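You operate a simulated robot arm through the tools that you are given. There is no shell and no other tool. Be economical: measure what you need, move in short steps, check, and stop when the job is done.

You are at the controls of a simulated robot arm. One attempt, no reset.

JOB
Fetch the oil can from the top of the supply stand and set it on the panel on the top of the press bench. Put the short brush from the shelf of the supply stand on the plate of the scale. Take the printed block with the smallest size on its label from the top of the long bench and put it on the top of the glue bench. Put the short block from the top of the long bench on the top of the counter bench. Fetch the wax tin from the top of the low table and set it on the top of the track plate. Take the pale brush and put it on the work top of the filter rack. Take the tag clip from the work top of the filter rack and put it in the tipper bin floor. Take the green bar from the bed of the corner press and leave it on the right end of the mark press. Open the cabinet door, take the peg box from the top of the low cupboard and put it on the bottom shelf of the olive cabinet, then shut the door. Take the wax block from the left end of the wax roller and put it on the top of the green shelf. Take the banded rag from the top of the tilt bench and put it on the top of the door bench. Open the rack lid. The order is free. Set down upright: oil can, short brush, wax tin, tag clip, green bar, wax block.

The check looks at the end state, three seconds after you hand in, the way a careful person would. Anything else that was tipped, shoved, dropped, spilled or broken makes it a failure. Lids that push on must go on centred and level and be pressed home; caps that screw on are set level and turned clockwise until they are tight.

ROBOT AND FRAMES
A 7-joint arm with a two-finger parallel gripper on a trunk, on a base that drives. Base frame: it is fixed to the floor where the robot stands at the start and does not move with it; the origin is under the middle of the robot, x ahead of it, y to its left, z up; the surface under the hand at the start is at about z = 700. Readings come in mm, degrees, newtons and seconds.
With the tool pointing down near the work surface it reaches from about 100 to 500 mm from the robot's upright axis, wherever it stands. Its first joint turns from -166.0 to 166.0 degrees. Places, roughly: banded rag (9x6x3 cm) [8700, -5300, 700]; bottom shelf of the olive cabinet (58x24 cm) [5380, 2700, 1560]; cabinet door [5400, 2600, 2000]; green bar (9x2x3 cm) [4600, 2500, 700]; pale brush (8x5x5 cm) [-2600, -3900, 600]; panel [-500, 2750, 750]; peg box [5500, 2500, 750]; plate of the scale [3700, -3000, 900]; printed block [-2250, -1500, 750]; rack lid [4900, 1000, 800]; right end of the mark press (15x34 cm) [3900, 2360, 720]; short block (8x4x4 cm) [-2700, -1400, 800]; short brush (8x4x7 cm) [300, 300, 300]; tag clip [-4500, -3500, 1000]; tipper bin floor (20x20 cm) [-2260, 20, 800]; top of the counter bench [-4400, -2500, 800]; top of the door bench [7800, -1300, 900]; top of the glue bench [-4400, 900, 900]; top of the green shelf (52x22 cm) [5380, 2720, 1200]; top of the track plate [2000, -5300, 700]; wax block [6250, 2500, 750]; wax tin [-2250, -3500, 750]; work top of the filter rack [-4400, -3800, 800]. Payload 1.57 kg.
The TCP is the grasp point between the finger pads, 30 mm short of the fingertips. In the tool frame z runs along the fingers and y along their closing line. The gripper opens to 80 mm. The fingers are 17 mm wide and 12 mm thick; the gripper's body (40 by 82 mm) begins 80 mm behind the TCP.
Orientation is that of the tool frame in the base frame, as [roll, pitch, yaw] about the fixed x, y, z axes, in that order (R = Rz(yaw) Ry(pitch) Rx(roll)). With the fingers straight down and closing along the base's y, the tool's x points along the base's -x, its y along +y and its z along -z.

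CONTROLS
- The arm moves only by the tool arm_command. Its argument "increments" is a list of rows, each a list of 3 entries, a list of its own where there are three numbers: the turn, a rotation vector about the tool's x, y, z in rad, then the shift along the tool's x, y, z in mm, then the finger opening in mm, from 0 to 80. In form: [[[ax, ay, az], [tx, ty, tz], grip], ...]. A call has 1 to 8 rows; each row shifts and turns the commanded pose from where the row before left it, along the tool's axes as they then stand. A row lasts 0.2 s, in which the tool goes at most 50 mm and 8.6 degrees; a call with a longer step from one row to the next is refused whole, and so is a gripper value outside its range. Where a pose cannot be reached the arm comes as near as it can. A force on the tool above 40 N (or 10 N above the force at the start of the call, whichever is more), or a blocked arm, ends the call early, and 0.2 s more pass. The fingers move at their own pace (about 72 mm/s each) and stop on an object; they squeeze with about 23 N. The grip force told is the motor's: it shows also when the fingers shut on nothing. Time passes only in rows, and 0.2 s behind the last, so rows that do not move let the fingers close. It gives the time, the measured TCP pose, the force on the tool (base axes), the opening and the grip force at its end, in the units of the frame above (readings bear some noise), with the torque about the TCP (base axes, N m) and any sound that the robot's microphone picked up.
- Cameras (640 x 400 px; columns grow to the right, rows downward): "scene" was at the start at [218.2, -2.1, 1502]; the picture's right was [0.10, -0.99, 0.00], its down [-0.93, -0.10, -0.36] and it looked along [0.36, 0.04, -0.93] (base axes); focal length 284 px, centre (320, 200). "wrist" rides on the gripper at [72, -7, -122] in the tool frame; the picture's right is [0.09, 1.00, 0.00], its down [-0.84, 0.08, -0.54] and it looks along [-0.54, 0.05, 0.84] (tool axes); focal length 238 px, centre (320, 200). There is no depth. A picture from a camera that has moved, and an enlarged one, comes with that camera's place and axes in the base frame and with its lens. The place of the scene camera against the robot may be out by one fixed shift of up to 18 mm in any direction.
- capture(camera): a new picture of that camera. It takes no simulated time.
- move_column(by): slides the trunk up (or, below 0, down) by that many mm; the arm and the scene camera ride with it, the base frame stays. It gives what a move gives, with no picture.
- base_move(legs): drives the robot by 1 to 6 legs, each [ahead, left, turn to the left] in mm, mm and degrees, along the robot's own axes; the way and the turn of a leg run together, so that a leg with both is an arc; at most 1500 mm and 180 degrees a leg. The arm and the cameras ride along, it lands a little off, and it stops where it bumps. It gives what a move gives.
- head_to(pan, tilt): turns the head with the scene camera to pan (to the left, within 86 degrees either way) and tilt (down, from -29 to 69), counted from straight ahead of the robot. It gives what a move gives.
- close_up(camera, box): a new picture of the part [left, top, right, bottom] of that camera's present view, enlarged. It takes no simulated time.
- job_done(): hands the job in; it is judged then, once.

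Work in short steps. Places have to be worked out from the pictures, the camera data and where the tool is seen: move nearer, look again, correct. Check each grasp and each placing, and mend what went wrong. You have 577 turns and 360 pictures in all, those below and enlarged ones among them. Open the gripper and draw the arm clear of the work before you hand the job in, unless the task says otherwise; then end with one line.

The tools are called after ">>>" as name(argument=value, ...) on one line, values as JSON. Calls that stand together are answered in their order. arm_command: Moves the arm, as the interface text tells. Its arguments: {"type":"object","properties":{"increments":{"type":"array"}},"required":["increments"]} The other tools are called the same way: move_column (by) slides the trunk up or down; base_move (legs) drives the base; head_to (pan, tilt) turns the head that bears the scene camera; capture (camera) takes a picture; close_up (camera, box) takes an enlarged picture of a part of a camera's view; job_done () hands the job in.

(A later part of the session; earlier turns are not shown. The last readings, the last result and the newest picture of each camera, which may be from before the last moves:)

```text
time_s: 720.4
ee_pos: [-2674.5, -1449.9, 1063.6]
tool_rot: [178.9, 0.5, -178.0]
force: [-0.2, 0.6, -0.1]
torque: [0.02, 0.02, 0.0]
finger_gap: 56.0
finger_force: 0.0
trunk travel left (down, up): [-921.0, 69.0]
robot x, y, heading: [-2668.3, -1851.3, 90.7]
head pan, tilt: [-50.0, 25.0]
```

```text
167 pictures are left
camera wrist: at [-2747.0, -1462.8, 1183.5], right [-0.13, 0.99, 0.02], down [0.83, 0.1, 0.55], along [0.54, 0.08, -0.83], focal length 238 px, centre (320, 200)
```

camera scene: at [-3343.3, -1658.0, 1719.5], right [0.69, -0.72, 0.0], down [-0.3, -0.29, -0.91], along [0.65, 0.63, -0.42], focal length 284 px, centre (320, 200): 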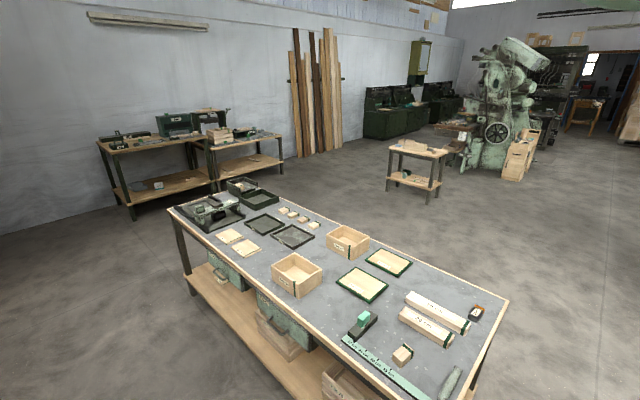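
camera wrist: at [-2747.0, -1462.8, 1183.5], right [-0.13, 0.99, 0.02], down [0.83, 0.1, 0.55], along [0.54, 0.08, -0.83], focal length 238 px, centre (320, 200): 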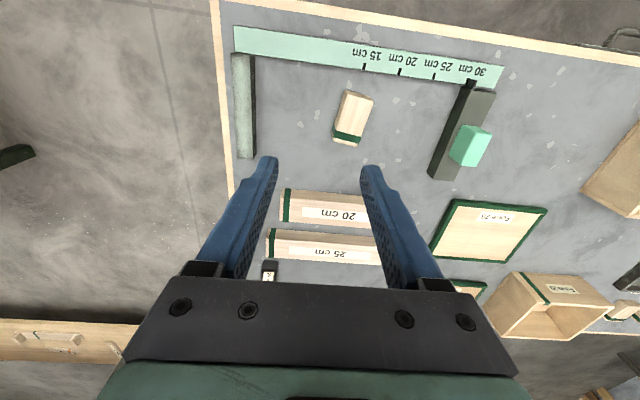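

The short block is at (-2664,-1400), its long side along x. I'll align and lower.

>>> arm_command(increments=[[[0.018, 0, 0], [-5, 25, 20], 70], [[0, 0, 0], [-5, 25, 20], 70], [[0, 0, 0], [0, 0, 0], 70]])

>>> move_column(by=-120)

>>> capture(camera="wrist")

```text
time_s: 721.2
ee_pos: [-2666.0, -1398.8, 1022.5]
tool_rot: [-180.0, 0.5, -178.1]
force: [0.1, -0.4, 0.9]
torque: [-0.02, -0.01, 0.02]
finger_gap: 69.9
finger_force: 0.0
trunk travel left (down, up): [-921.0, 69.0]
robot x, y, heading: [-2669.2, -1853.6, 91.1]
head pan, tilt: [-50.0, 25.0]
```

```text
time_s: 722.7
ee_pos: [-2666.1, -1399.2, 902.7]
tool_rot: [180.0, 0.5, -177.9]
force: [-0.3, 0.5, 0.6]
torque: [0.01, 0.03, 0.0]
finger_gap: 69.9
finger_force: 0.1
trunk travel left (down, up): [-801.0, 189.0]
robot x, y, heading: [-2666.6, -1853.1, 90.9]
head pan, tilt: [-50.0, 25.0]
```

```text
166 pictures are left
camera wrist: at [-2738.0, -1409.5, 1023.1], right [-0.13, 0.99, 0.0], down [0.83, 0.1, 0.55], along [0.54, 0.07, -0.84], focal length 238 px, centre (320, 200)
```

wrist: 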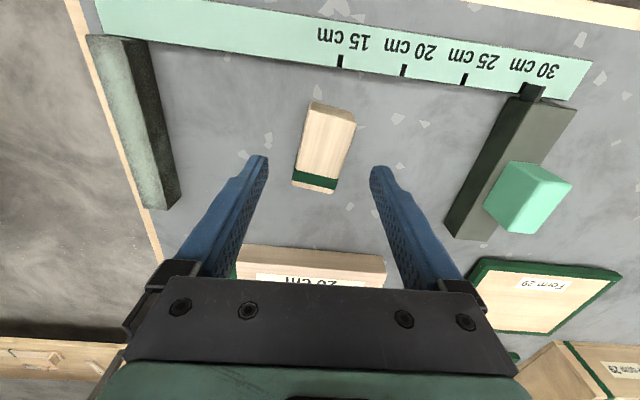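

>>> arm_command(increments=[[[0, 0, -0.04], [4, 2, 30], 70], [[0, 0, 0], [0, 0, 30], 70], [[0, 0, 0], [0, 0, 5], 70], [[0, 0, 0], [0, 0, 0], 50], [[0, 0, 0], [0, 0, 0], 30], [[0, 0, 0], [0, 0, 0], 30], [[0, 0, 0], [0, 0, 0], 30]])

>>> move_column(by=180)

>>> capture(camera="wrist")

```text
time_s: 724.3
ee_pos: [-2668.1, -1396.2, 839.5]
tool_rot: [180.0, 0.5, -175.8]
force: [1.1, 0.1, 0.2]
torque: [-0.01, -0.02, -0.03]
finger_gap: 40.1
finger_force: 23.0
trunk travel left (down, up): [-801.0, 189.0]
robot x, y, heading: [-2667.4, -1852.8, 90.6]
head pan, tilt: [-50.0, 25.0]
```

```text
time_s: 726.3
ee_pos: [-2668.3, -1396.3, 1019.4]
tool_rot: [-180.0, 0.6, -175.8]
force: [0.0, -0.2, -2.3]
torque: [0.0, -0.01, 0.04]
finger_gap: 39.9
finger_force: 22.9
trunk travel left (down, up): [-981.0, 9.0]
robot x, y, heading: [-2668.4, -1854.5, 90.7]
head pan, tilt: [-50.0, 25.0]
```

```text
165 pictures are left
camera wrist: at [-2740.1, -1410.0, 1139.6], right [-0.17, 0.99, 0.0], down [0.82, 0.14, 0.55], along [0.54, 0.09, -0.84], focal length 238 px, centre (320, 200)
```

wrist: 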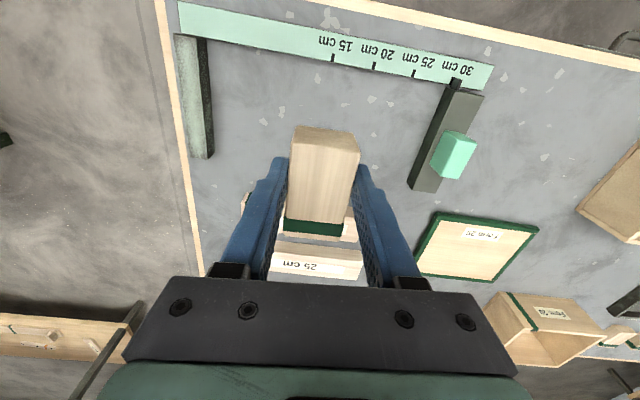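

Held. I'll drive west to the counter bench.

>>> base_move(legs=[[-300, 0, 0], [0, 0, 89.3], [900, 350, 0]])

>>> head_to(pan=0, tilt=35)

>>> capture(camera="scene")

```text
time_s: 736.7
ee_pos: [-4022.8, -2491.1, 1018.7]
tool_rot: [179.9, 0.5, -86.9]
force: [0.2, -0.7, -0.1]
torque: [0.01, -0.01, -0.01]
finger_gap: 39.2
finger_force: 22.8
trunk travel left (down, up): [-981.0, 9.0]
robot x, y, heading: [-3563.7, -2498.0, 179.5]
head pan, tilt: [-50.0, 25.0]
```

```text
time_s: 737.9
ee_pos: [-4023.4, -2490.3, 1018.7]
tool_rot: [-180.0, 0.5, -86.9]
force: [0.3, -0.3, -1.2]
torque: [0.03, 0.01, -0.04]
finger_gap: 39.1
finger_force: 22.9
trunk travel left (down, up): [-981.0, 9.0]
robot x, y, heading: [-3564.0, -2499.5, 179.6]
head pan, tilt: [0.0, 35.0]
```

```text
164 pictures are left
camera scene: at [-3831.1, -2504.3, 1763.7], right [0.01, 1.0, 0.0], down [0.57, 0.0, -0.82], along [-0.82, 0.01, -0.57], focal length 284 px, centre (320, 200)
```

scene: 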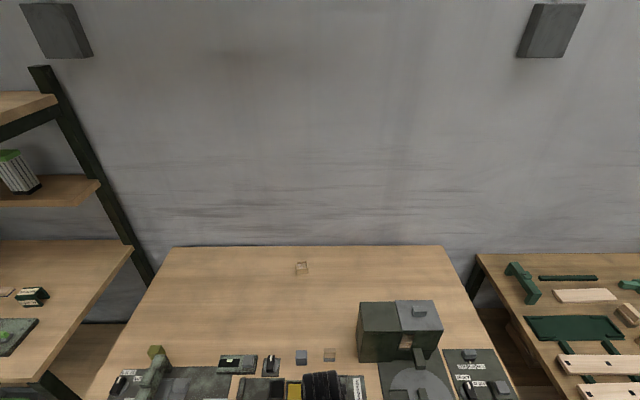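

>>> head_to(pan=0, tilt=58)

>>> capture(camera="scene")

```text
time_s: 738.8
ee_pos: [-4023.4, -2492.0, 1019.8]
tool_rot: [-180.0, 0.5, -86.9]
force: [0.0, -0.5, -0.6]
torque: [-0.01, 0.01, 0.03]
finger_gap: 39.1
finger_force: 22.8
trunk travel left (down, up): [-981.0, 9.0]
robot x, y, heading: [-3568.4, -2499.1, 179.5]
head pan, tilt: [0.0, 58.0]
```

```text
163 pictures are left
camera scene: at [-3811.9, -2504.6, 1731.9], right [0.01, 1.0, 0.0], down [0.85, -0.01, -0.53], along [-0.53, 0.0, -0.85], focal length 284 px, centre (320, 200)
```

scene: 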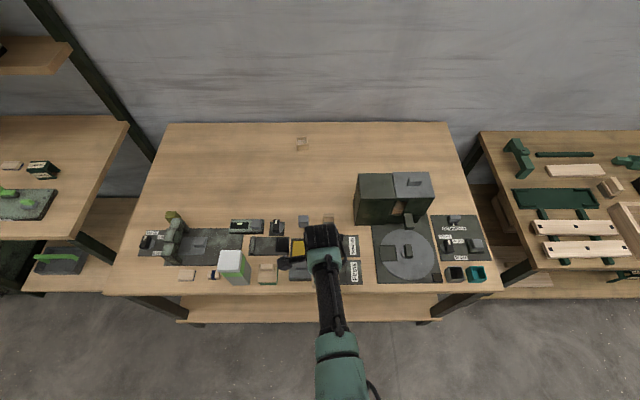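

The back half of the counter bench is free. I'll drive closer, raise the hand relative to the shoulder for longer reach.

>>> base_move(legs=[[190, 0, 0]])

>>> arm_command(increments=[[[0, 0, 0], [0, 10, -40], 30], [[0, 0, 0], [0, 10, -40], 30], [[0, 0, 0], [0, 10, -40], 30], [[0, 0, 0], [0, 10, -40], 30], [[0, 0, 0], [0, 10, -40], 30], [[0, 0, 0], [0, 0, 0], 30]])

>>> move_column(by=-200)

>>> arm_command(increments=[[[0, 0, 0], [0, 20, -30], 30], [[0, 0, 0], [0, 20, -30], 30], [[0, 0, 0], [0, 20, -30], 30], [[0, 0, 0], [0, 20, -30], 30], [[0, 0, 0], [0, 0, 0], 30]])

```text
time_s: 740.3
ee_pos: [-4209.9, -2493.1, 1018.9]
tool_rot: [180.0, 0.4, -86.4]
force: [-0.8, 0.1, -0.3]
torque: [0.03, -0.01, -0.01]
finger_gap: 39.0
finger_force: 23.2
trunk travel left (down, up): [-981.0, 9.0]
robot x, y, heading: [-3754.7, -2499.2, -179.7]
head pan, tilt: [0.0, 58.0]
```

```text
time_s: 741.7
ee_pos: [-4261.4, -2499.5, 1221.1]
tool_rot: [180.0, 0.4, -86.3]
force: [-0.8, 0.7, -0.3]
torque: [0.0, 0.0, -0.01]
finger_gap: 39.0
finger_force: 23.1
trunk travel left (down, up): [-981.0, 9.0]
robot x, y, heading: [-3751.6, -2500.3, -180.1]
head pan, tilt: [0.0, 58.0]
```

```text
time_s: 743.9
ee_pos: [-4261.0, -2500.1, 1019.5]
tool_rot: [-180.0, 0.5, -86.3]
force: [0.0, -0.3, -0.1]
torque: [0.01, 0.0, -0.01]
finger_gap: 38.9
finger_force: 23.0
trunk travel left (down, up): [-781.0, 209.0]
robot x, y, heading: [-3754.0, -2496.2, -179.7]
head pan, tilt: [0.0, 58.0]
```

```text
time_s: 745.1
ee_pos: [-4341.2, -2508.7, 1140.8]
tool_rot: [180.0, 0.5, -86.4]
force: [1.4, 0.0, -0.5]
torque: [0.02, 0.01, 0.0]
finger_gap: 38.9
finger_force: 23.2
trunk travel left (down, up): [-781.0, 209.0]
robot x, y, heading: [-3751.4, -2495.8, -179.5]
head pan, tilt: [0.0, 58.0]
```

>>> arm_command(increments=[[[0, 0, 0], [0, 30, 0], 30], [[0, 0, 0], [0, 25, 0], 30], [[0, 0, 0], [0, 0, 0], 30]])

>>> move_column(by=-120)

>>> capture(camera="wrist")

```text
time_s: 745.9
ee_pos: [-4396.7, -2511.5, 1142.4]
tool_rot: [179.9, 0.5, -86.4]
force: [0.2, -0.3, 0.0]
torque: [0.01, -0.03, -0.01]
finger_gap: 39.1
finger_force: 22.8
trunk travel left (down, up): [-781.0, 209.0]
robot x, y, heading: [-3755.9, -2495.7, -179.9]
head pan, tilt: [0.0, 58.0]
```

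```text
time_s: 747.4
ee_pos: [-4396.0, -2511.1, 1021.1]
tool_rot: [180.0, 0.5, -86.5]
force: [-0.2, 0.2, -0.6]
torque: [0.0, -0.03, 0.02]
finger_gap: 39.4
finger_force: 23.0
trunk travel left (down, up): [-661.0, 329.0]
robot x, y, heading: [-3752.1, -2501.3, -180.0]
head pan, tilt: [0.0, 58.0]
```

```text
162 pictures are left
camera wrist: at [-4384.6, -2584.5, 1141.9], right [-0.99, -0.15, 0.0], down [-0.13, 0.83, 0.55], along [-0.08, 0.54, -0.84], focal length 238 px, centre (320, 200)
```

wrist: 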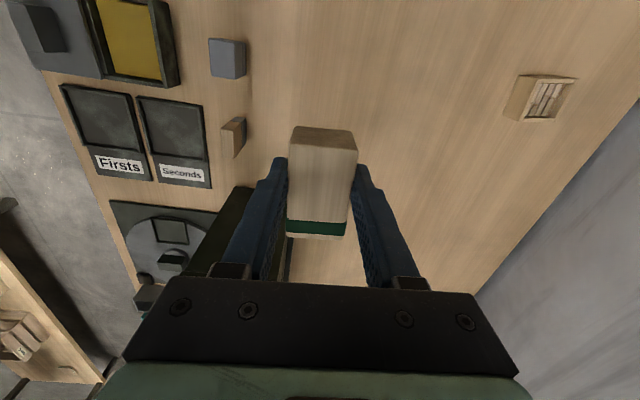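

I'll shift 50 mm away from the device and lower to contact.

>>> arm_command(increments=[[[0, 0, 0], [25, 0, 0], 30], [[0, 0, 0], [25, 0, 0], 30], [[0, 0, 0], [0, 0, 0], 30]])

>>> move_column(by=-90)

>>> capture(camera="wrist")

```text
time_s: 748.2
ee_pos: [-4394.4, -2561.6, 1020.7]
tool_rot: [180.0, 0.5, -86.6]
force: [0.2, 0.1, -0.3]
torque: [0.01, -0.04, 0.01]
finger_gap: 39.2
finger_force: 23.3
trunk travel left (down, up): [-661.0, 329.0]
robot x, y, heading: [-3752.8, -2496.5, -180.1]
head pan, tilt: [0.0, 58.0]
```

```text
time_s: 749.4
ee_pos: [-4393.2, -2561.2, 931.1]
tool_rot: [180.0, 0.5, -86.4]
force: [-0.5, 0.8, 0.0]
torque: [-0.01, -0.02, 0.03]
finger_gap: 39.5
finger_force: 22.6
trunk travel left (down, up): [-571.0, 419.0]
robot x, y, heading: [-3755.5, -2496.0, -179.8]
head pan, tilt: [0.0, 58.0]
```

```text
161 pictures are left
camera wrist: at [-4381.7, -2634.8, 1051.7], right [-0.99, -0.15, 0.0], down [-0.13, 0.83, 0.55], along [-0.08, 0.54, -0.84], focal length 238 px, centre (320, 200)
```

wrist: 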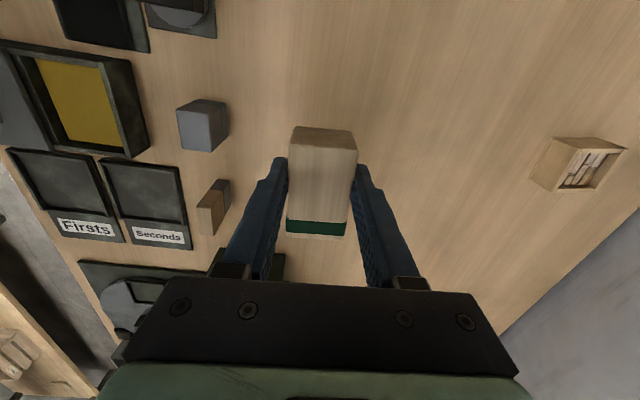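

>>> move_column(by=-40)

>>> move_column(by=-15)

>>> capture(camera="wrist")

```text
time_s: 750.3
ee_pos: [-4392.8, -2560.6, 891.0]
tool_rot: [-180.0, 0.5, -86.4]
force: [-0.7, 0.4, -1.2]
torque: [0.0, -0.03, 0.02]
finger_gap: 39.2
finger_force: 22.8
trunk travel left (down, up): [-531.0, 459.0]
robot x, y, heading: [-3752.0, -2499.1, -180.1]
head pan, tilt: [0.0, 58.0]
```

```text
time_s: 750.9
ee_pos: [-4393.9, -2560.4, 876.4]
tool_rot: [-180.0, 0.4, -86.4]
force: [-1.0, 0.1, 0.1]
torque: [-0.01, 0.05, -0.01]
finger_gap: 39.2
finger_force: 23.2
trunk travel left (down, up): [-516.0, 474.0]
robot x, y, heading: [-3751.2, -2496.7, -180.1]
head pan, tilt: [0.0, 58.0]
```

```text
160 pictures are left
camera wrist: at [-4381.7, -2634.8, 996.6], right [-0.99, -0.15, 0.0], down [-0.13, 0.83, 0.55], along [-0.08, 0.54, -0.84], focal length 238 px, centre (320, 200)
```

wrist: 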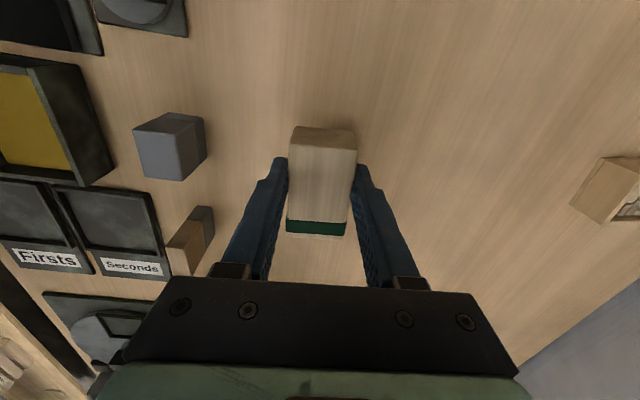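

>>> move_column(by=-8)

>>> move_column(by=-6)

>>> move_column(by=-6)

```text
time_s: 751.5
ee_pos: [-4394.0, -2560.8, 868.0]
tool_rot: [-180.0, 0.5, -86.4]
force: [0.4, 0.7, -0.2]
torque: [-0.01, 0.03, -0.02]
finger_gap: 39.1
finger_force: 22.5
trunk travel left (down, up): [-508.0, 482.0]
robot x, y, heading: [-3754.8, -2500.6, -179.6]
head pan, tilt: [0.0, 58.0]
```

```text
time_s: 752.0
ee_pos: [-4393.0, -2561.1, 861.9]
tool_rot: [179.9, 0.4, -86.4]
force: [-0.2, 0.6, -1.1]
torque: [0.02, 0.01, 0.0]
finger_gap: 39.2
finger_force: 23.1
trunk travel left (down, up): [-502.0, 488.0]
robot x, y, heading: [-3752.1, -2497.8, -179.9]
head pan, tilt: [0.0, 58.0]
```

```text
time_s: 752.6
ee_pos: [-4394.5, -2561.3, 856.4]
tool_rot: [-180.0, 0.5, -86.4]
force: [0.4, 0.2, -0.5]
torque: [0.0, 0.03, -0.04]
finger_gap: 39.0
finger_force: 22.8
trunk travel left (down, up): [-496.0, 494.0]
robot x, y, heading: [-3752.7, -2498.1, -179.8]
head pan, tilt: [0.0, 58.0]
```

>>> move_column(by=-6)

>>> move_column(by=-5)

>>> move_column(by=-5)

```text
time_s: 753.1
ee_pos: [-4392.6, -2561.1, 850.0]
tool_rot: [-179.9, 0.5, -86.5]
force: [0.6, 0.0, -0.7]
torque: [-0.04, -0.09, -0.02]
finger_gap: 39.3
finger_force: 23.0
trunk travel left (down, up): [-490.0, 500.0]
robot x, y, heading: [-3751.9, -2497.2, -179.9]
head pan, tilt: [0.0, 58.0]
```

```text
time_s: 753.6
ee_pos: [-4392.7, -2561.0, 844.0]
tool_rot: [180.0, 0.5, -86.4]
force: [-0.2, 0.2, -0.5]
torque: [0.01, -0.02, -0.02]
finger_gap: 38.8
finger_force: 22.7
trunk travel left (down, up): [-485.0, 505.0]
robot x, y, heading: [-3753.6, -2497.1, -179.9]
head pan, tilt: [0.0, 58.0]
```

```text
time_s: 754.2
ee_pos: [-4393.7, -2560.9, 840.4]
tool_rot: [-179.9, 0.5, -86.5]
force: [-0.5, -0.3, -0.2]
torque: [-0.04, 0.0, -0.04]
finger_gap: 39.3
finger_force: 22.9
trunk travel left (down, up): [-480.0, 510.0]
robot x, y, heading: [-3753.3, -2496.1, -179.7]
head pan, tilt: [0.0, 58.0]
```

>>> move_column(by=-8)

>>> capture(camera="wrist")

```text
time_s: 754.8
ee_pos: [-4393.0, -2561.1, 837.2]
tool_rot: [179.5, 0.4, -86.3]
force: [2.3, 0.8, 23.4]
torque: [0.01, -0.19, 0.01]
finger_gap: 39.9
finger_force: 22.7
trunk travel left (down, up): [-472.0, 518.0]
robot x, y, heading: [-3752.7, -2497.2, -179.9]
head pan, tilt: [0.0, 58.0]
```

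```text
159 pictures are left
camera wrist: at [-4380.5, -2634.7, 957.8], right [-0.99, -0.15, 0.01], down [-0.12, 0.83, 0.55], along [-0.09, 0.54, -0.84], focal length 238 px, centre (320, 200)
```

wrist: 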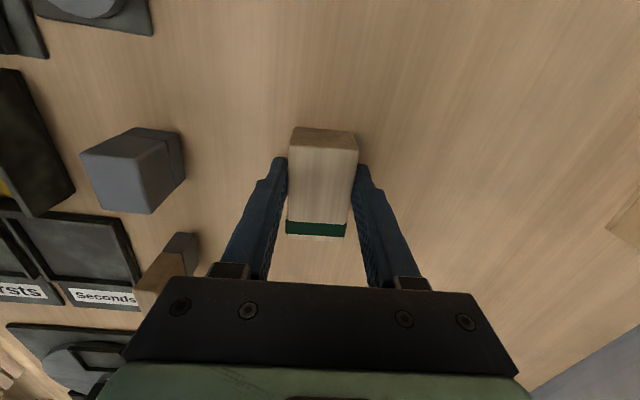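

Contact at 838 (top z≈799). I'll ease, release and rise.

>>> move_column(by=4)

>>> arm_command(increments=[[[0, 0, 0], [0, 0, 0], 46], [[0, 0, 0], [0, 0, 0], 60], [[0, 0, 0], [0, 0, 0], 60], [[0, 0, 0], [0, 0, 0], 60]])

>>> move_column(by=200)

>>> capture(camera="wrist")

```text
time_s: 755.3
ee_pos: [-4393.7, -2560.8, 836.7]
tool_rot: [179.8, 0.5, -86.5]
force: [-4.7, -0.8, 14.2]
torque: [-0.16, 0.14, -0.01]
finger_gap: 39.0
finger_force: 23.1
trunk travel left (down, up): [-476.0, 514.0]
robot x, y, heading: [-3754.7, -2498.8, -180.0]
head pan, tilt: [0.0, 58.0]
```

```text
time_s: 756.3
ee_pos: [-4393.8, -2561.3, 835.9]
tool_rot: [180.0, 0.5, -86.3]
force: [-0.4, -0.2, -0.2]
torque: [0.0, 0.01, 0.02]
finger_gap: 59.7
finger_force: 0.1
trunk travel left (down, up): [-476.0, 514.0]
robot x, y, heading: [-3754.2, -2497.6, -180.0]
head pan, tilt: [0.0, 58.0]
```

```text
time_s: 758.5
ee_pos: [-4394.2, -2562.3, 1036.4]
tool_rot: [-180.0, 0.5, -86.4]
force: [-0.4, -0.4, 0.1]
torque: [0.0, 0.02, 0.03]
finger_gap: 59.9
finger_force: 0.0
trunk travel left (down, up): [-676.0, 314.0]
robot x, y, heading: [-3753.3, -2498.6, -180.0]
head pan, tilt: [0.0, 58.0]
```

```text
158 pictures are left
camera wrist: at [-4381.8, -2634.8, 1156.6], right [-0.99, -0.15, 0.0], down [-0.13, 0.83, 0.55], along [-0.08, 0.54, -0.84], focal length 238 px, centre (320, 200)
```

wrist: 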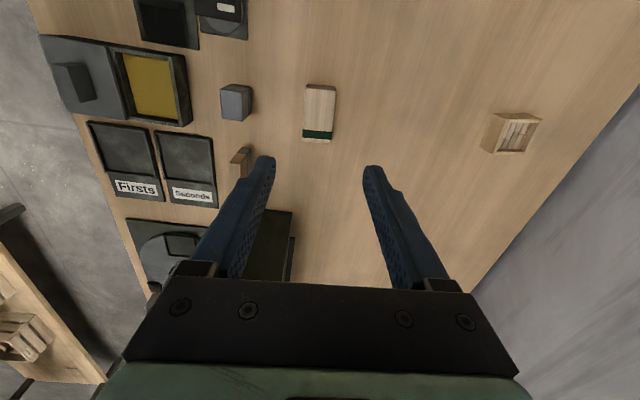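

The short block is on the counter bench. Next I'll move south to view the filter rack and the low table.

>>> base_move(legs=[[-330, 0, 0], [0, 1100, 0]])

>>> head_to(pan=0, tilt=35)

>>> capture(camera="scene")

```text
time_s: 765.7
ee_pos: [-4064.7, -3638.2, 1035.8]
tool_rot: [180.0, 0.6, -86.0]
force: [-0.4, 0.4, -0.1]
torque: [-0.01, 0.0, -0.02]
finger_gap: 59.9
finger_force: 0.0
trunk travel left (down, up): [-676.0, 314.0]
robot x, y, heading: [-3425.0, -3569.5, -179.3]
head pan, tilt: [0.0, 58.0]
```

```text
time_s: 766.6
ee_pos: [-4062.9, -3638.7, 1036.0]
tool_rot: [180.0, 0.5, -85.8]
force: [0.3, -0.2, 0.0]
torque: [0.02, -0.01, -0.03]
finger_gap: 60.0
finger_force: 0.0
trunk travel left (down, up): [-676.0, 314.0]
robot x, y, heading: [-3427.6, -3569.5, -179.4]
head pan, tilt: [0.0, 35.0]
```

```text
157 pictures are left
camera scene: at [-3690.5, -3580.0, 1458.7], right [-0.01, 1.0, 0.0], down [0.57, 0.01, -0.82], along [-0.82, -0.01, -0.57], focal length 284 px, centre (320, 200)
```

scene: 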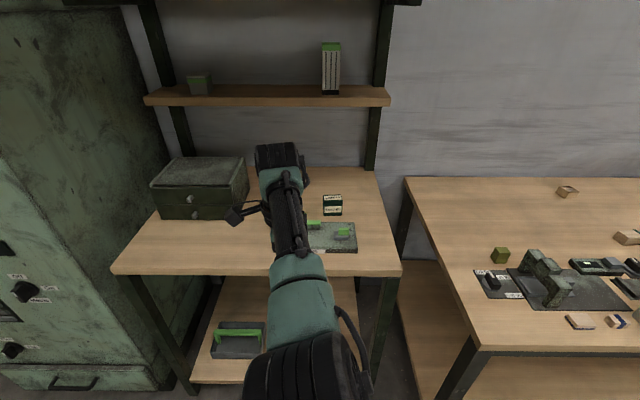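

>>> close_up(camera="scene", box=[110, 130, 410, 290])

```text
2.13 times, centred on (260, 210) of scene
camera zoom: at [-3690.5, -3580.0, 1458.7], right [-0.01, 1.0, 0.0], down [0.57, 0.01, -0.82], along [-0.82, -0.01, -0.57], focal length 607 px, centre (448, 179)
```

zoom: 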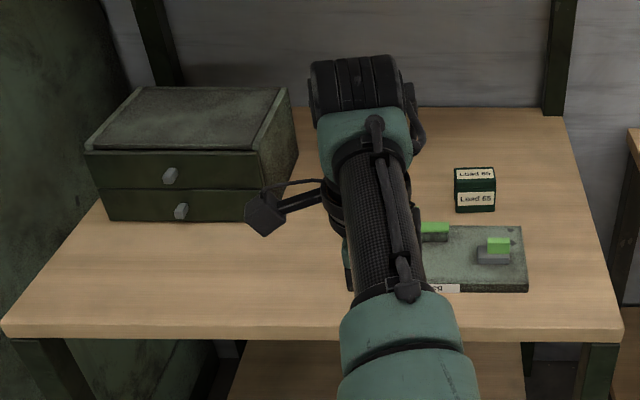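

The arm hides part of the plate. I'll shift right and look again.

>>> base_move(legs=[[0, -330, 0]])

>>> close_up(camera="scene", box=[50, 150, 330, 310])

```text
time_s: 768.8
ee_pos: [-4068.6, -3319.0, 1035.9]
tool_rot: [-180.0, 0.5, -85.1]
force: [-0.3, -0.3, 0.9]
torque: [-0.02, -0.05, 0.01]
finger_gap: 60.2
finger_force: 0.0
trunk travel left (down, up): [-676.0, 314.0]
robot x, y, heading: [-3431.0, -3245.3, -178.6]
head pan, tilt: [0.0, 35.0]
```

```text
2.29 times, centred on (190, 230) of scene
camera zoom: at [-3696.2, -3255.2, 1458.8], right [-0.02, 1.0, 0.0], down [0.57, 0.01, -0.82], along [-0.82, -0.02, -0.57], focal length 650 px, centre (617, 131)
```

zoom: 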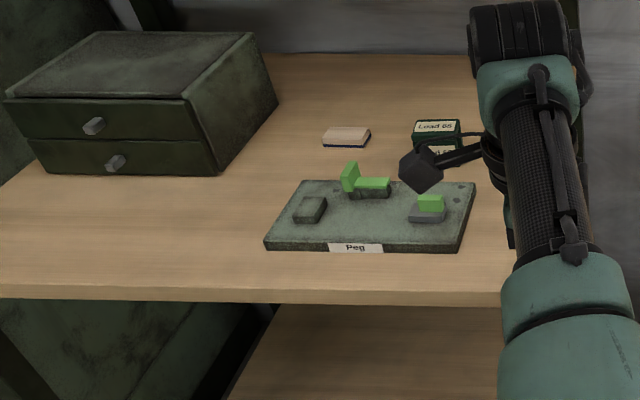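

The tag clip is likely the green clip with the "Load 65" tags at about (-4514,-3556). I'll fetch the pale brush first: turn around and look at the low table.

>>> base_move(legs=[[300, 0, 0], [0, 0, 150]])

>>> head_to(pan=0, tilt=30)

>>> capture(camera="scene")

```text
time_s: 776.9
ee_pos: [-3160.8, -3535.6, 1036.5]
tool_rot: [-180.0, 0.5, 61.6]
force: [-0.3, -0.1, 0.0]
torque: [-0.01, -0.01, 0.02]
finger_gap: 60.1
finger_force: 0.0
trunk travel left (down, up): [-676.0, 314.0]
robot x, y, heading: [-3736.7, -3247.3, -32.2]
head pan, tilt: [0.0, 35.0]
```

```text
time_s: 777.5
ee_pos: [-3159.3, -3535.7, 1036.4]
tool_rot: [180.0, 0.5, 61.6]
force: [0.1, 0.4, -0.8]
torque: [-0.04, 0.01, -0.01]
finger_gap: 60.0
finger_force: 0.0
trunk travel left (down, up): [-676.0, 314.0]
robot x, y, heading: [-3734.0, -3249.1, -31.9]
head pan, tilt: [0.0, 30.0]
```

```text
154 pictures are left
camera scene: at [-3522.4, -3395.6, 1466.5], right [-0.53, -0.85, 0.0], down [-0.42, 0.26, -0.87], along [0.73, -0.46, -0.5], focal length 284 px, centre (320, 200)
```

scene: 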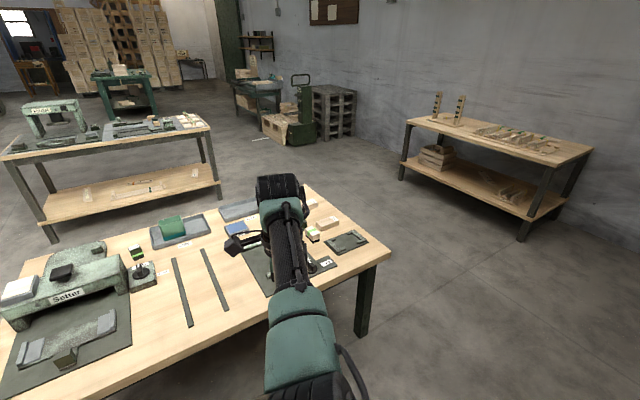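

>>> base_move(legs=[[-100, -100, 32], [0, -450, 0], [400, 0, 0]])

>>> head_to(pan=-15, tilt=40)

>>> capture(camera="scene")

```text
time_s: 783.9
ee_pos: [-2816.5, -3676.2, 1035.4]
tool_rot: [-179.9, 0.5, 95.1]
force: [-0.1, 0.3, 0.1]
torque: [0.01, 0.0, -0.04]
finger_gap: 60.2
finger_force: 0.0
trunk travel left (down, up): [-676.0, 314.0]
robot x, y, heading: [-3458.5, -3756.4, 1.4]
head pan, tilt: [0.0, 30.0]
```

```text
time_s: 784.7
ee_pos: [-2815.3, -3677.6, 1035.8]
tool_rot: [-180.0, 0.5, 95.0]
force: [0.3, 0.0, 0.0]
torque: [0.01, -0.02, 0.01]
finger_gap: 60.1
finger_force: 0.0
trunk travel left (down, up): [-676.0, 314.0]
robot x, y, heading: [-3453.3, -3760.0, 1.8]
head pan, tilt: [-15.0, 40.0]
```

```text
153 pictures are left
camera scene: at [-3209.0, -3779.2, 1451.3], right [-0.23, -0.97, 0.0], down [-0.62, 0.15, -0.77], along [0.75, -0.18, -0.64], focal length 284 px, centre (320, 200)
```

scene: 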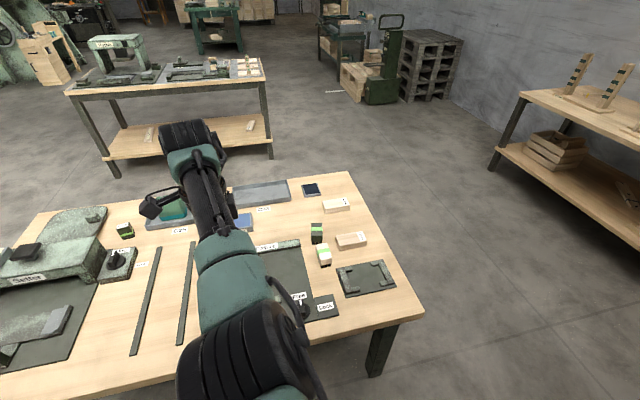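

>>> close_up(camera="scene", box=[230, 165, 430, 335])

```text
2.35 times, centred on (330, 250) of scene
camera zoom: at [-3209.0, -3779.2, 1451.3], right [-0.23, -0.97, 0.0], down [-0.62, 0.15, -0.77], along [0.75, -0.18, -0.64], focal length 669 px, centre (296, 82)
```

zoom: 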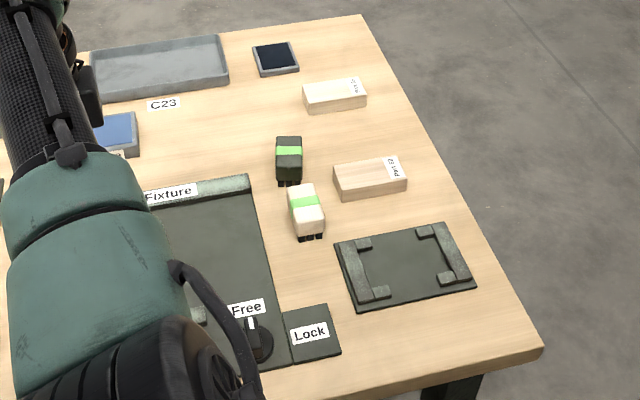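

The pale brush (green band, bristles down) is at about (-2568,-3947), with the table top at z≈610. I'll approach from the west and turn the tool to close along y.

>>> base_move(legs=[[340, -200, -1.8]])

>>> arm_command(increments=[[[0, 0, -0.147], [0, 0, 10], 70], [[0, 0, -0.147], [0, 0, 10], 70], [[0, 0, -0.147], [0, 0, 10], 70], [[0, 0, -0.147], [0, 0, 10], 70], [[0, 0, -0.147], [0, 0, 10], 70], [[0, 0, -0.147], [0, 0, 10], 70], [[0, 0, -0.147], [0, 0, 10], 70], [[0, 0, -0.147], [0, 0, 10], 70]])

>>> arm_command(increments=[[[0, 0, -0.147], [0, 0, 10], 70], [[0, 0, -0.147], [0, 0, 10], 70], [[0, 0, 0], [20, -10, 20], 70], [[0, 0, 0], [20, -10, 20], 70], [[0, 0, 0], [20, -10, 20], 70], [[0, 0, 0], [0, 0, 0], 70]])

>>> capture(camera="wrist")

```text
time_s: 787.2
ee_pos: [-2467.8, -3897.9, 1036.4]
tool_rot: [-180.0, 0.6, 92.9]
force: [0.7, 1.0, 0.1]
torque: [0.03, 0.01, 0.04]
finger_gap: 60.1
finger_force: 0.1
trunk travel left (down, up): [-676.0, 314.0]
robot x, y, heading: [-3109.8, -3953.3, -0.5]
head pan, tilt: [-15.0, 40.0]
```

```text
time_s: 789.0
ee_pos: [-2468.6, -3899.7, 955.3]
tool_rot: [-179.4, 0.2, 160.3]
force: [-0.3, -0.7, 0.6]
torque: [0.02, -0.01, -0.04]
finger_gap: 69.8
finger_force: 0.0
trunk travel left (down, up): [-676.0, 314.0]
robot x, y, heading: [-3108.7, -3954.2, -0.6]
head pan, tilt: [-15.0, 40.0]
```

```text
time_s: 790.4
ee_pos: [-2527.8, -3928.9, 875.9]
tool_rot: [-179.5, 0.0, 177.1]
force: [0.0, -0.4, 0.4]
torque: [-0.01, -0.03, -0.02]
finger_gap: 70.3
finger_force: 0.1
trunk travel left (down, up): [-676.0, 314.0]
robot x, y, heading: [-3109.9, -3953.6, -0.9]
head pan, tilt: [-15.0, 40.0]
```

```text
151 pictures are left
camera wrist: at [-2600.3, -3931.7, 997.2], right [-0.04, 1.0, -0.01], down [0.84, 0.04, 0.54], along [0.54, 0.02, -0.84], focal length 238 px, centre (320, 200)
```

wrist: 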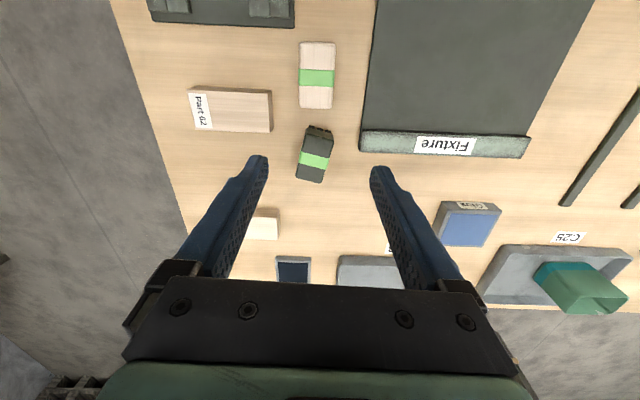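

>>> arm_command(increments=[[[0, 0, -0.04], [42, -7, 0], 70], [[0, 0, 0], [0, 0, 0], 70]])

>>> move_column(by=-140)

>>> capture(camera="wrist")

```text
time_s: 791.0
ee_pos: [-2572.1, -3931.5, 874.6]
tool_rot: [-179.6, 0.0, 179.4]
force: [1.4, 0.0, -0.7]
torque: [0.01, 0.0, -0.01]
finger_gap: 70.1
finger_force: 0.1
trunk travel left (down, up): [-676.0, 314.0]
robot x, y, heading: [-3105.8, -3953.6, -0.8]
head pan, tilt: [-15.0, 40.0]
```

```text
time_s: 792.6
ee_pos: [-2572.6, -3930.6, 735.8]
tool_rot: [-179.5, 0.0, 179.4]
force: [0.0, 0.1, -0.7]
torque: [0.0, 0.01, 0.01]
finger_gap: 69.8
finger_force: 0.0
trunk travel left (down, up): [-536.0, 454.0]
robot x, y, heading: [-3105.2, -3955.1, -0.5]
head pan, tilt: [-15.0, 40.0]
```

```text
150 pictures are left
camera wrist: at [-2644.5, -3937.3, 856.5], right [-0.08, 1.0, -0.01], down [0.84, 0.07, 0.54], along [0.54, 0.04, -0.84], focal length 238 px, centre (320, 200)
```

wrist: 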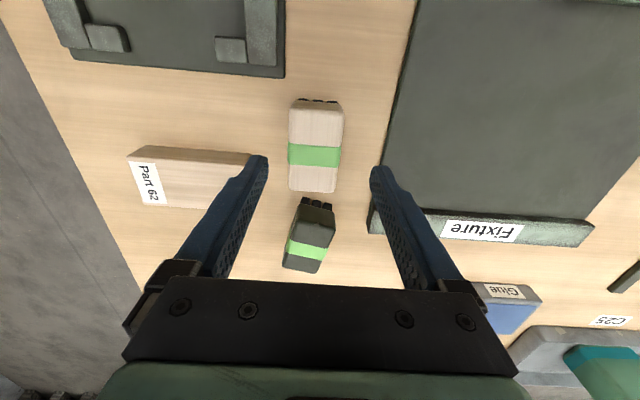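

The gap to the neighbouring block is ~27 mm, so I'll use a 60 mm opening, centre on y=-3936 and lower.

>>> arm_command(increments=[[[0, 0, 0], [0, -5.5, 0], 60], [[0, 0, 0], [0, 0, 0], 60]])

>>> move_column(by=-50)

>>> capture(camera="wrist")

```text
time_s: 793.2
ee_pos: [-2573.3, -3937.9, 734.7]
tool_rot: [-179.5, 0.1, 179.4]
force: [-0.2, -0.1, -0.1]
torque: [0.01, 0.04, -0.03]
finger_gap: 59.9
finger_force: 0.2
trunk travel left (down, up): [-536.0, 454.0]
robot x, y, heading: [-3108.9, -3953.0, -0.5]
head pan, tilt: [-15.0, 40.0]
```

```text
time_s: 794.1
ee_pos: [-2572.9, -3937.5, 685.0]
tool_rot: [-179.6, 0.1, 179.4]
force: [-0.9, 0.0, 0.6]
torque: [0.02, -0.02, 0.01]
finger_gap: 60.0
finger_force: 0.1
trunk travel left (down, up): [-486.0, 504.0]
robot x, y, heading: [-3109.6, -3953.5, -0.8]
head pan, tilt: [-15.0, 40.0]
```

```text
149 pictures are left
camera wrist: at [-2644.6, -3942.7, 806.4], right [-0.08, 1.0, -0.01], down [0.84, 0.07, 0.54], along [0.54, 0.04, -0.84], focal length 238 px, centre (320, 200)
```

wrist: 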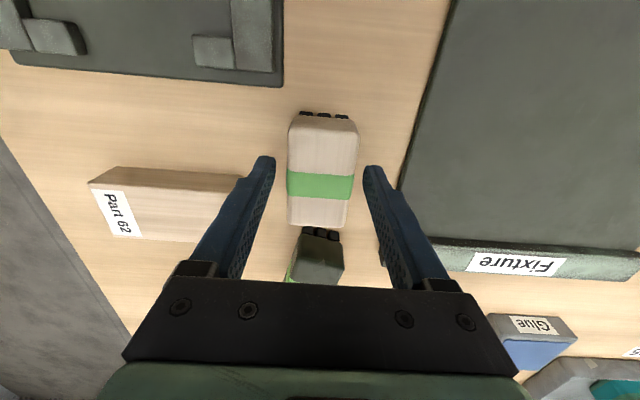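

>>> move_column(by=-28)

>>> arm_command(increments=[[[0, 0, 0], [0, 0, 0], 45], [[0, 0, 0], [0, 0, 0], 35], [[0, 0, 0], [0, 0, 0], 35], [[0, 0, 0], [0, 0, 0], 35]])

>>> move_column(by=350)

>>> capture(camera="wrist")

```text
time_s: 794.9
ee_pos: [-2572.7, -3936.0, 656.9]
tool_rot: [-179.5, 0.1, 179.4]
force: [-0.1, 0.3, -0.6]
torque: [0.0, -0.03, 0.0]
finger_gap: 59.8
finger_force: 0.0
trunk travel left (down, up): [-458.0, 532.0]
robot x, y, heading: [-3108.3, -3951.3, -0.5]
head pan, tilt: [-15.0, 40.0]
```

```text
time_s: 795.9
ee_pos: [-2573.8, -3937.0, 657.1]
tool_rot: [-179.6, 0.0, 179.3]
force: [0.0, -0.1, 0.9]
torque: [0.03, -0.01, 0.05]
finger_gap: 43.6
finger_force: 23.1
trunk travel left (down, up): [-458.0, 532.0]
robot x, y, heading: [-3111.1, -3955.7, -0.6]
head pan, tilt: [-15.0, 40.0]
```

```text
time_s: 799.3
ee_pos: [-2573.1, -3937.3, 1007.4]
tool_rot: [-179.5, 0.0, 179.4]
force: [-0.2, 0.1, 0.0]
torque: [-0.01, -0.02, 0.01]
finger_gap: 43.6
finger_force: 24.0
trunk travel left (down, up): [-808.0, 182.0]
robot x, y, heading: [-3110.4, -3954.7, -0.7]
head pan, tilt: [-15.0, 40.0]
```

```text
148 pictures are left
camera wrist: at [-2644.5, -3942.7, 1128.2], right [-0.08, 1.0, -0.01], down [0.84, 0.07, 0.54], along [0.54, 0.04, -0.84], focal length 238 px, centre (320, 200)
```

wrist: 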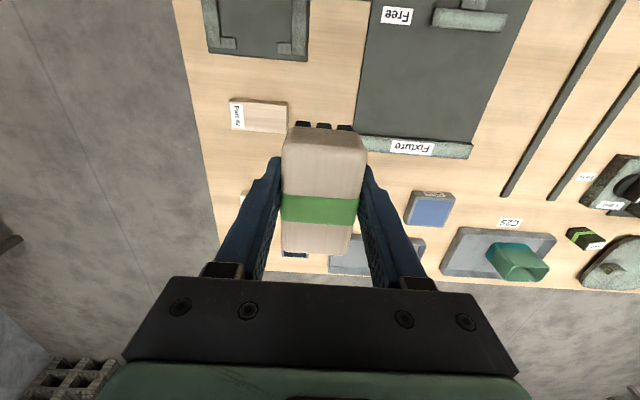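

Held. I'll turn west and carry it to the filter rack's work top (free front area near (-4360,-3880)).

>>> base_move(legs=[[-300, 0, 0], [0, 0, 90], [0, 0, 90.7]])

>>> head_to(pan=0, tilt=40)

>>> capture(camera="scene")

```text
time_s: 809.0
ee_pos: [-3936.0, -3983.3, 1007.4]
tool_rot: [-179.5, 0.1, 1.0]
force: [0.3, 0.3, -1.3]
torque: [0.05, -0.03, 0.02]
finger_gap: 43.6
finger_force: 23.3
trunk travel left (down, up): [-808.0, 182.0]
robot x, y, heading: [-3400.2, -3951.9, -178.9]
head pan, tilt: [-15.0, 40.0]
```

```text
time_s: 809.8
ee_pos: [-3937.0, -3983.6, 1006.8]
tool_rot: [-179.5, 0.1, 1.1]
force: [-0.2, 0.2, -0.4]
torque: [0.04, 0.03, 0.05]
finger_gap: 43.9
finger_force: 23.0
trunk travel left (down, up): [-808.0, 182.0]
robot x, y, heading: [-3400.5, -3949.5, -178.8]
head pan, tilt: [0.0, 40.0]
```

```text
147 pictures are left
camera scene: at [-3664.1, -3963.4, 1583.2], right [-0.02, 1.0, 0.0], down [0.64, 0.01, -0.77], along [-0.77, -0.01, -0.64], focal length 284 px, centre (320, 200)
```

scene: 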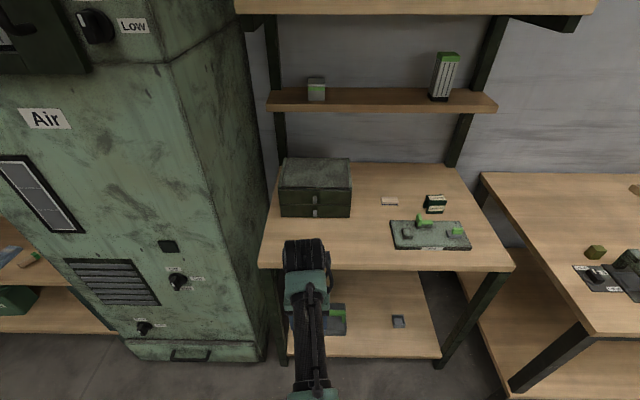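

>>> base_move(legs=[[0, -140, -1.2], [400, 0, 0]])

>>> capture(camera="wrist")

```text
time_s: 813.3
ee_pos: [-4350.9, -3841.4, 1006.4]
tool_rot: [-179.4, 0.0, 0.7]
force: [-0.1, 0.2, -1.9]
torque: [-0.01, -0.01, 0.04]
finger_gap: 43.7
finger_force: 23.5
trunk travel left (down, up): [-808.0, 182.0]
robot x, y, heading: [-3813.2, -3814.9, -179.3]
head pan, tilt: [0.0, 40.0]
```

```text
146 pictures are left
camera wrist: at [-4278.2, -3836.5, 1128.3], right [0.1, -0.99, -0.01], down [-0.84, -0.09, 0.54], along [-0.54, -0.05, -0.84], focal length 238 px, centre (320, 200)
```

wrist: 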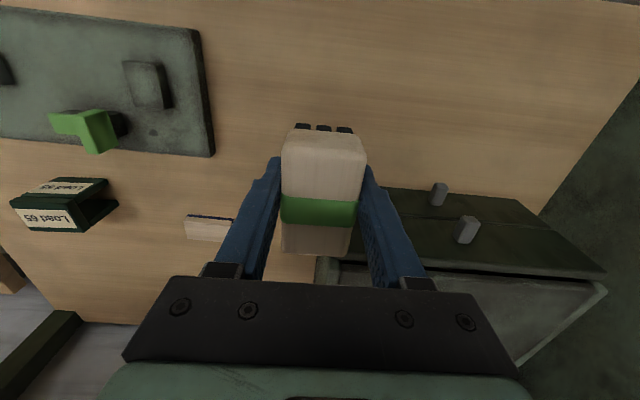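

The area below is clear. I'll lower in steps.

>>> move_column(by=-125)

>>> move_column(by=-15)

>>> move_column(by=-8)

```text
time_s: 814.8
ee_pos: [-4351.6, -3840.8, 885.9]
tool_rot: [-179.5, 0.6, 0.7]
force: [2.2, 0.4, 21.6]
torque: [-0.35, -0.01, 0.05]
finger_gap: 43.9
finger_force: 22.9
trunk travel left (down, up): [-683.0, 307.0]
robot x, y, heading: [-3813.9, -3814.4, -179.2]
head pan, tilt: [0.0, 40.0]
```

```text
time_s: 815.2
ee_pos: [-4351.2, -3841.5, 879.8]
tool_rot: [-179.6, 0.0, 0.9]
force: [11.3, 0.3, 15.3]
torque: [-0.44, -0.39, 0.27]
finger_gap: 43.9
finger_force: 22.9
trunk travel left (down, up): [-676.0, 314.0]
robot x, y, heading: [-3814.8, -3812.4, -179.5]
head pan, tilt: [0.0, 40.0]
stopped: the force on the tool passed its limit at 52 N (the readings are from after the stop); the commanded pose is now the measured one
```

```text
time_s: 815.7
ee_pos: [-4350.1, -3841.8, 880.6]
tool_rot: [-179.7, 0.2, 0.9]
force: [17.1, 3.7, 26.3]
torque: [-0.7, -0.76, 0.54]
finger_gap: 43.8
finger_force: 23.4
trunk travel left (down, up): [-671.0, 319.0]
robot x, y, heading: [-3810.0, -3811.9, -179.6]
head pan, tilt: [0.0, 40.0]
stopped: the force on the tool passed its limit at 47 N (the readings are from after the stop); the commanded pose is now the measured one
```

Contact came earlier (top ≈ 840–850). I'll ease up and release.

>>> move_column(by=6)

>>> arm_command(increments=[[[0, 0, 0], [0, 0, 0], 50], [[0, 0, 0], [0, 0, 0], 64], [[0, 0, 0], [0, 0, 0], 64], [[0, 0, 0], [0, 0, 0], 64]])

>>> move_column(by=150)

>>> capture(camera="wrist")

```text
time_s: 816.2
ee_pos: [-4352.1, -3841.9, 883.6]
tool_rot: [-179.7, 0.5, 0.8]
force: [0.6, 0.2, -2.1]
torque: [0.0, 0.02, 0.0]
finger_gap: 43.5
finger_force: 23.0
trunk travel left (down, up): [-677.0, 313.0]
robot x, y, heading: [-3811.8, -3809.8, -179.3]
head pan, tilt: [0.0, 40.0]
```

```text
time_s: 817.2
ee_pos: [-4352.3, -3842.6, 883.5]
tool_rot: [-179.7, 0.4, 0.8]
force: [0.7, 0.7, -0.3]
torque: [-0.01, -0.01, -0.01]
finger_gap: 64.0
finger_force: 0.0
trunk travel left (down, up): [-677.0, 313.0]
robot x, y, heading: [-3816.2, -3811.6, -179.1]
head pan, tilt: [0.0, 40.0]
```

```text
time_s: 819.0
ee_pos: [-4352.7, -3842.0, 1033.9]
tool_rot: [-179.7, 0.3, 0.8]
force: [-0.9, 0.1, 1.0]
torque: [0.02, -0.02, -0.01]
finger_gap: 64.1
finger_force: 0.1
trunk travel left (down, up): [-827.0, 163.0]
robot x, y, heading: [-3814.2, -3816.3, -179.0]
head pan, tilt: [0.0, 40.0]
```

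```text
145 pictures are left
camera wrist: at [-4279.8, -3836.2, 1154.3], right [0.11, -0.99, -0.01], down [-0.83, -0.09, 0.55], along [-0.54, -0.05, -0.84], focal length 238 px, centre (320, 200)
```

wrist: 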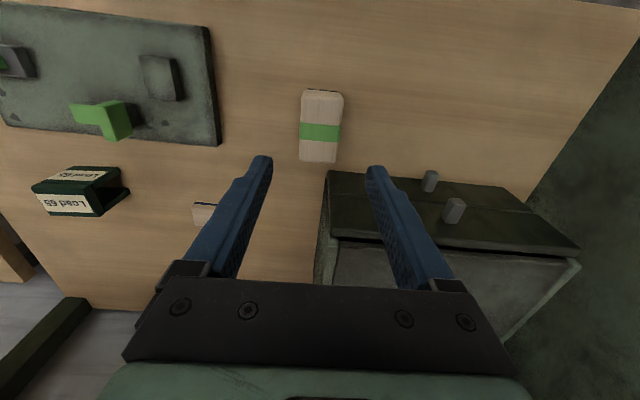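

The pale brush stands on the work top. Next, the tag clip: I'll back off, tilt the tool ~40° forward and move right in front of it.

>>> base_move(legs=[[-160, 0, 0], [0, -320, -1]])

>>> arm_command(increments=[[[0, -0.12, 0], [0, 0, 0], 78], [[0, -0.12, 0], [0, 0, 0], 78], [[0, -0.12, 0], [0, 0, 0], 78], [[0, -0.12, 0], [0, 0, 0], 78], [[0, -0.12, 0], [0, 0, 0], 78], [[0, -0.12, 0], [0, 0, 0], 78], [[0, 0, 0], [0, 0, 0], 78]])

>>> capture(camera="wrist")

```text
time_s: 822.1
ee_pos: [-4200.7, -3501.0, 1032.4]
tool_rot: [-179.7, 0.3, -0.1]
force: [0.8, -0.4, 0.6]
torque: [0.02, 0.04, 0.01]
finger_gap: 64.0
finger_force: 0.1
trunk travel left (down, up): [-827.0, 163.0]
robot x, y, heading: [-3661.7, -3481.7, 179.8]
head pan, tilt: [0.0, 40.0]
```

```text
time_s: 823.8
ee_pos: [-4200.3, -3500.3, 1033.1]
tool_rot: [-179.5, 41.6, 0.2]
force: [0.0, 0.3, 0.4]
torque: [0.02, 0.0, -0.03]
finger_gap: 78.0
finger_force: 0.1
trunk travel left (down, up): [-827.0, 163.0]
robot x, y, heading: [-3661.0, -3478.0, 179.9]
head pan, tilt: [0.0, 40.0]
```

```text
144 pictures are left
camera wrist: at [-4064.6, -3495.6, 1076.1], right [0.07, -1.0, -0.07], down [-0.26, -0.08, 0.96], along [-0.96, -0.05, -0.27], focal length 238 px, centre (320, 200)
```

wrist: 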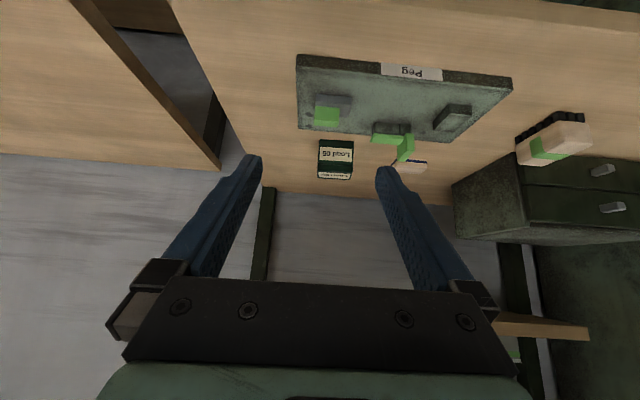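

>>> close_up(camera="wrist", box=[280, 110, 400, 200])

```text
4.44 times, centred on (340, 155) of wrist
camera zoom: at [-4064.6, -3495.6, 1076.1], right [0.07, -1.0, -0.07], down [-0.26, -0.08, 0.96], along [-0.96, -0.05, -0.27], focal length 1059 px, centre (231, 400)
```

zoom: 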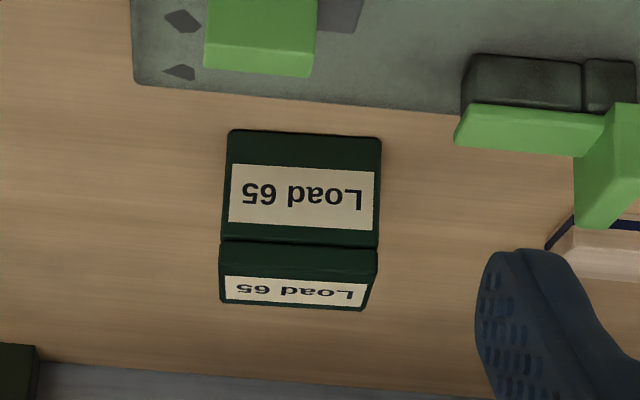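

The clip is 65 mm wide and ~50 mm tall, front at x≈-4467, y≈-3544. I'll come in along the tool axis.

>>> base_move(legs=[[170, 0, 0]])

>>> arm_command(increments=[[[0, 0, 0], [4.2, 14.7, 32], 80], [[0, 0, 0], [4.2, 14.7, 32], 80], [[0, 0, 0], [4.2, 14.7, 32], 80], [[0, 0, 0], [0, 0, 0], 80]])

>>> capture(camera="wrist")

```text
time_s: 825.2
ee_pos: [-4373.5, -3501.4, 1033.3]
tool_rot: [-179.6, 41.6, 0.3]
force: [-0.4, 0.0, 0.3]
torque: [0.03, 0.01, 0.03]
finger_gap: 78.1
finger_force: 0.0
trunk travel left (down, up): [-827.0, 163.0]
robot x, y, heading: [-3836.9, -3478.9, 180.0]
head pan, tilt: [0.0, 40.0]
```

```text
time_s: 826.2
ee_pos: [-4430.3, -3546.5, 953.9]
tool_rot: [-179.5, 41.8, 0.3]
force: [0.4, 1.2, -0.5]
torque: [-0.01, 0.0, 0.0]
finger_gap: 79.9
finger_force: 0.0
trunk travel left (down, up): [-827.0, 163.0]
robot x, y, heading: [-3836.3, -3476.8, 179.8]
head pan, tilt: [0.0, 40.0]
```

```text
142 pictures are left
camera wrist: at [-4295.0, -3541.2, 996.4], right [0.07, -1.0, -0.07], down [-0.26, -0.08, 0.96], along [-0.96, -0.05, -0.27], focal length 238 px, centre (320, 200)
```

wrist: 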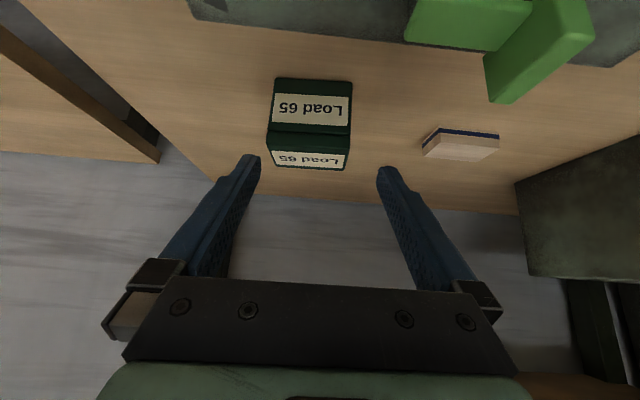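

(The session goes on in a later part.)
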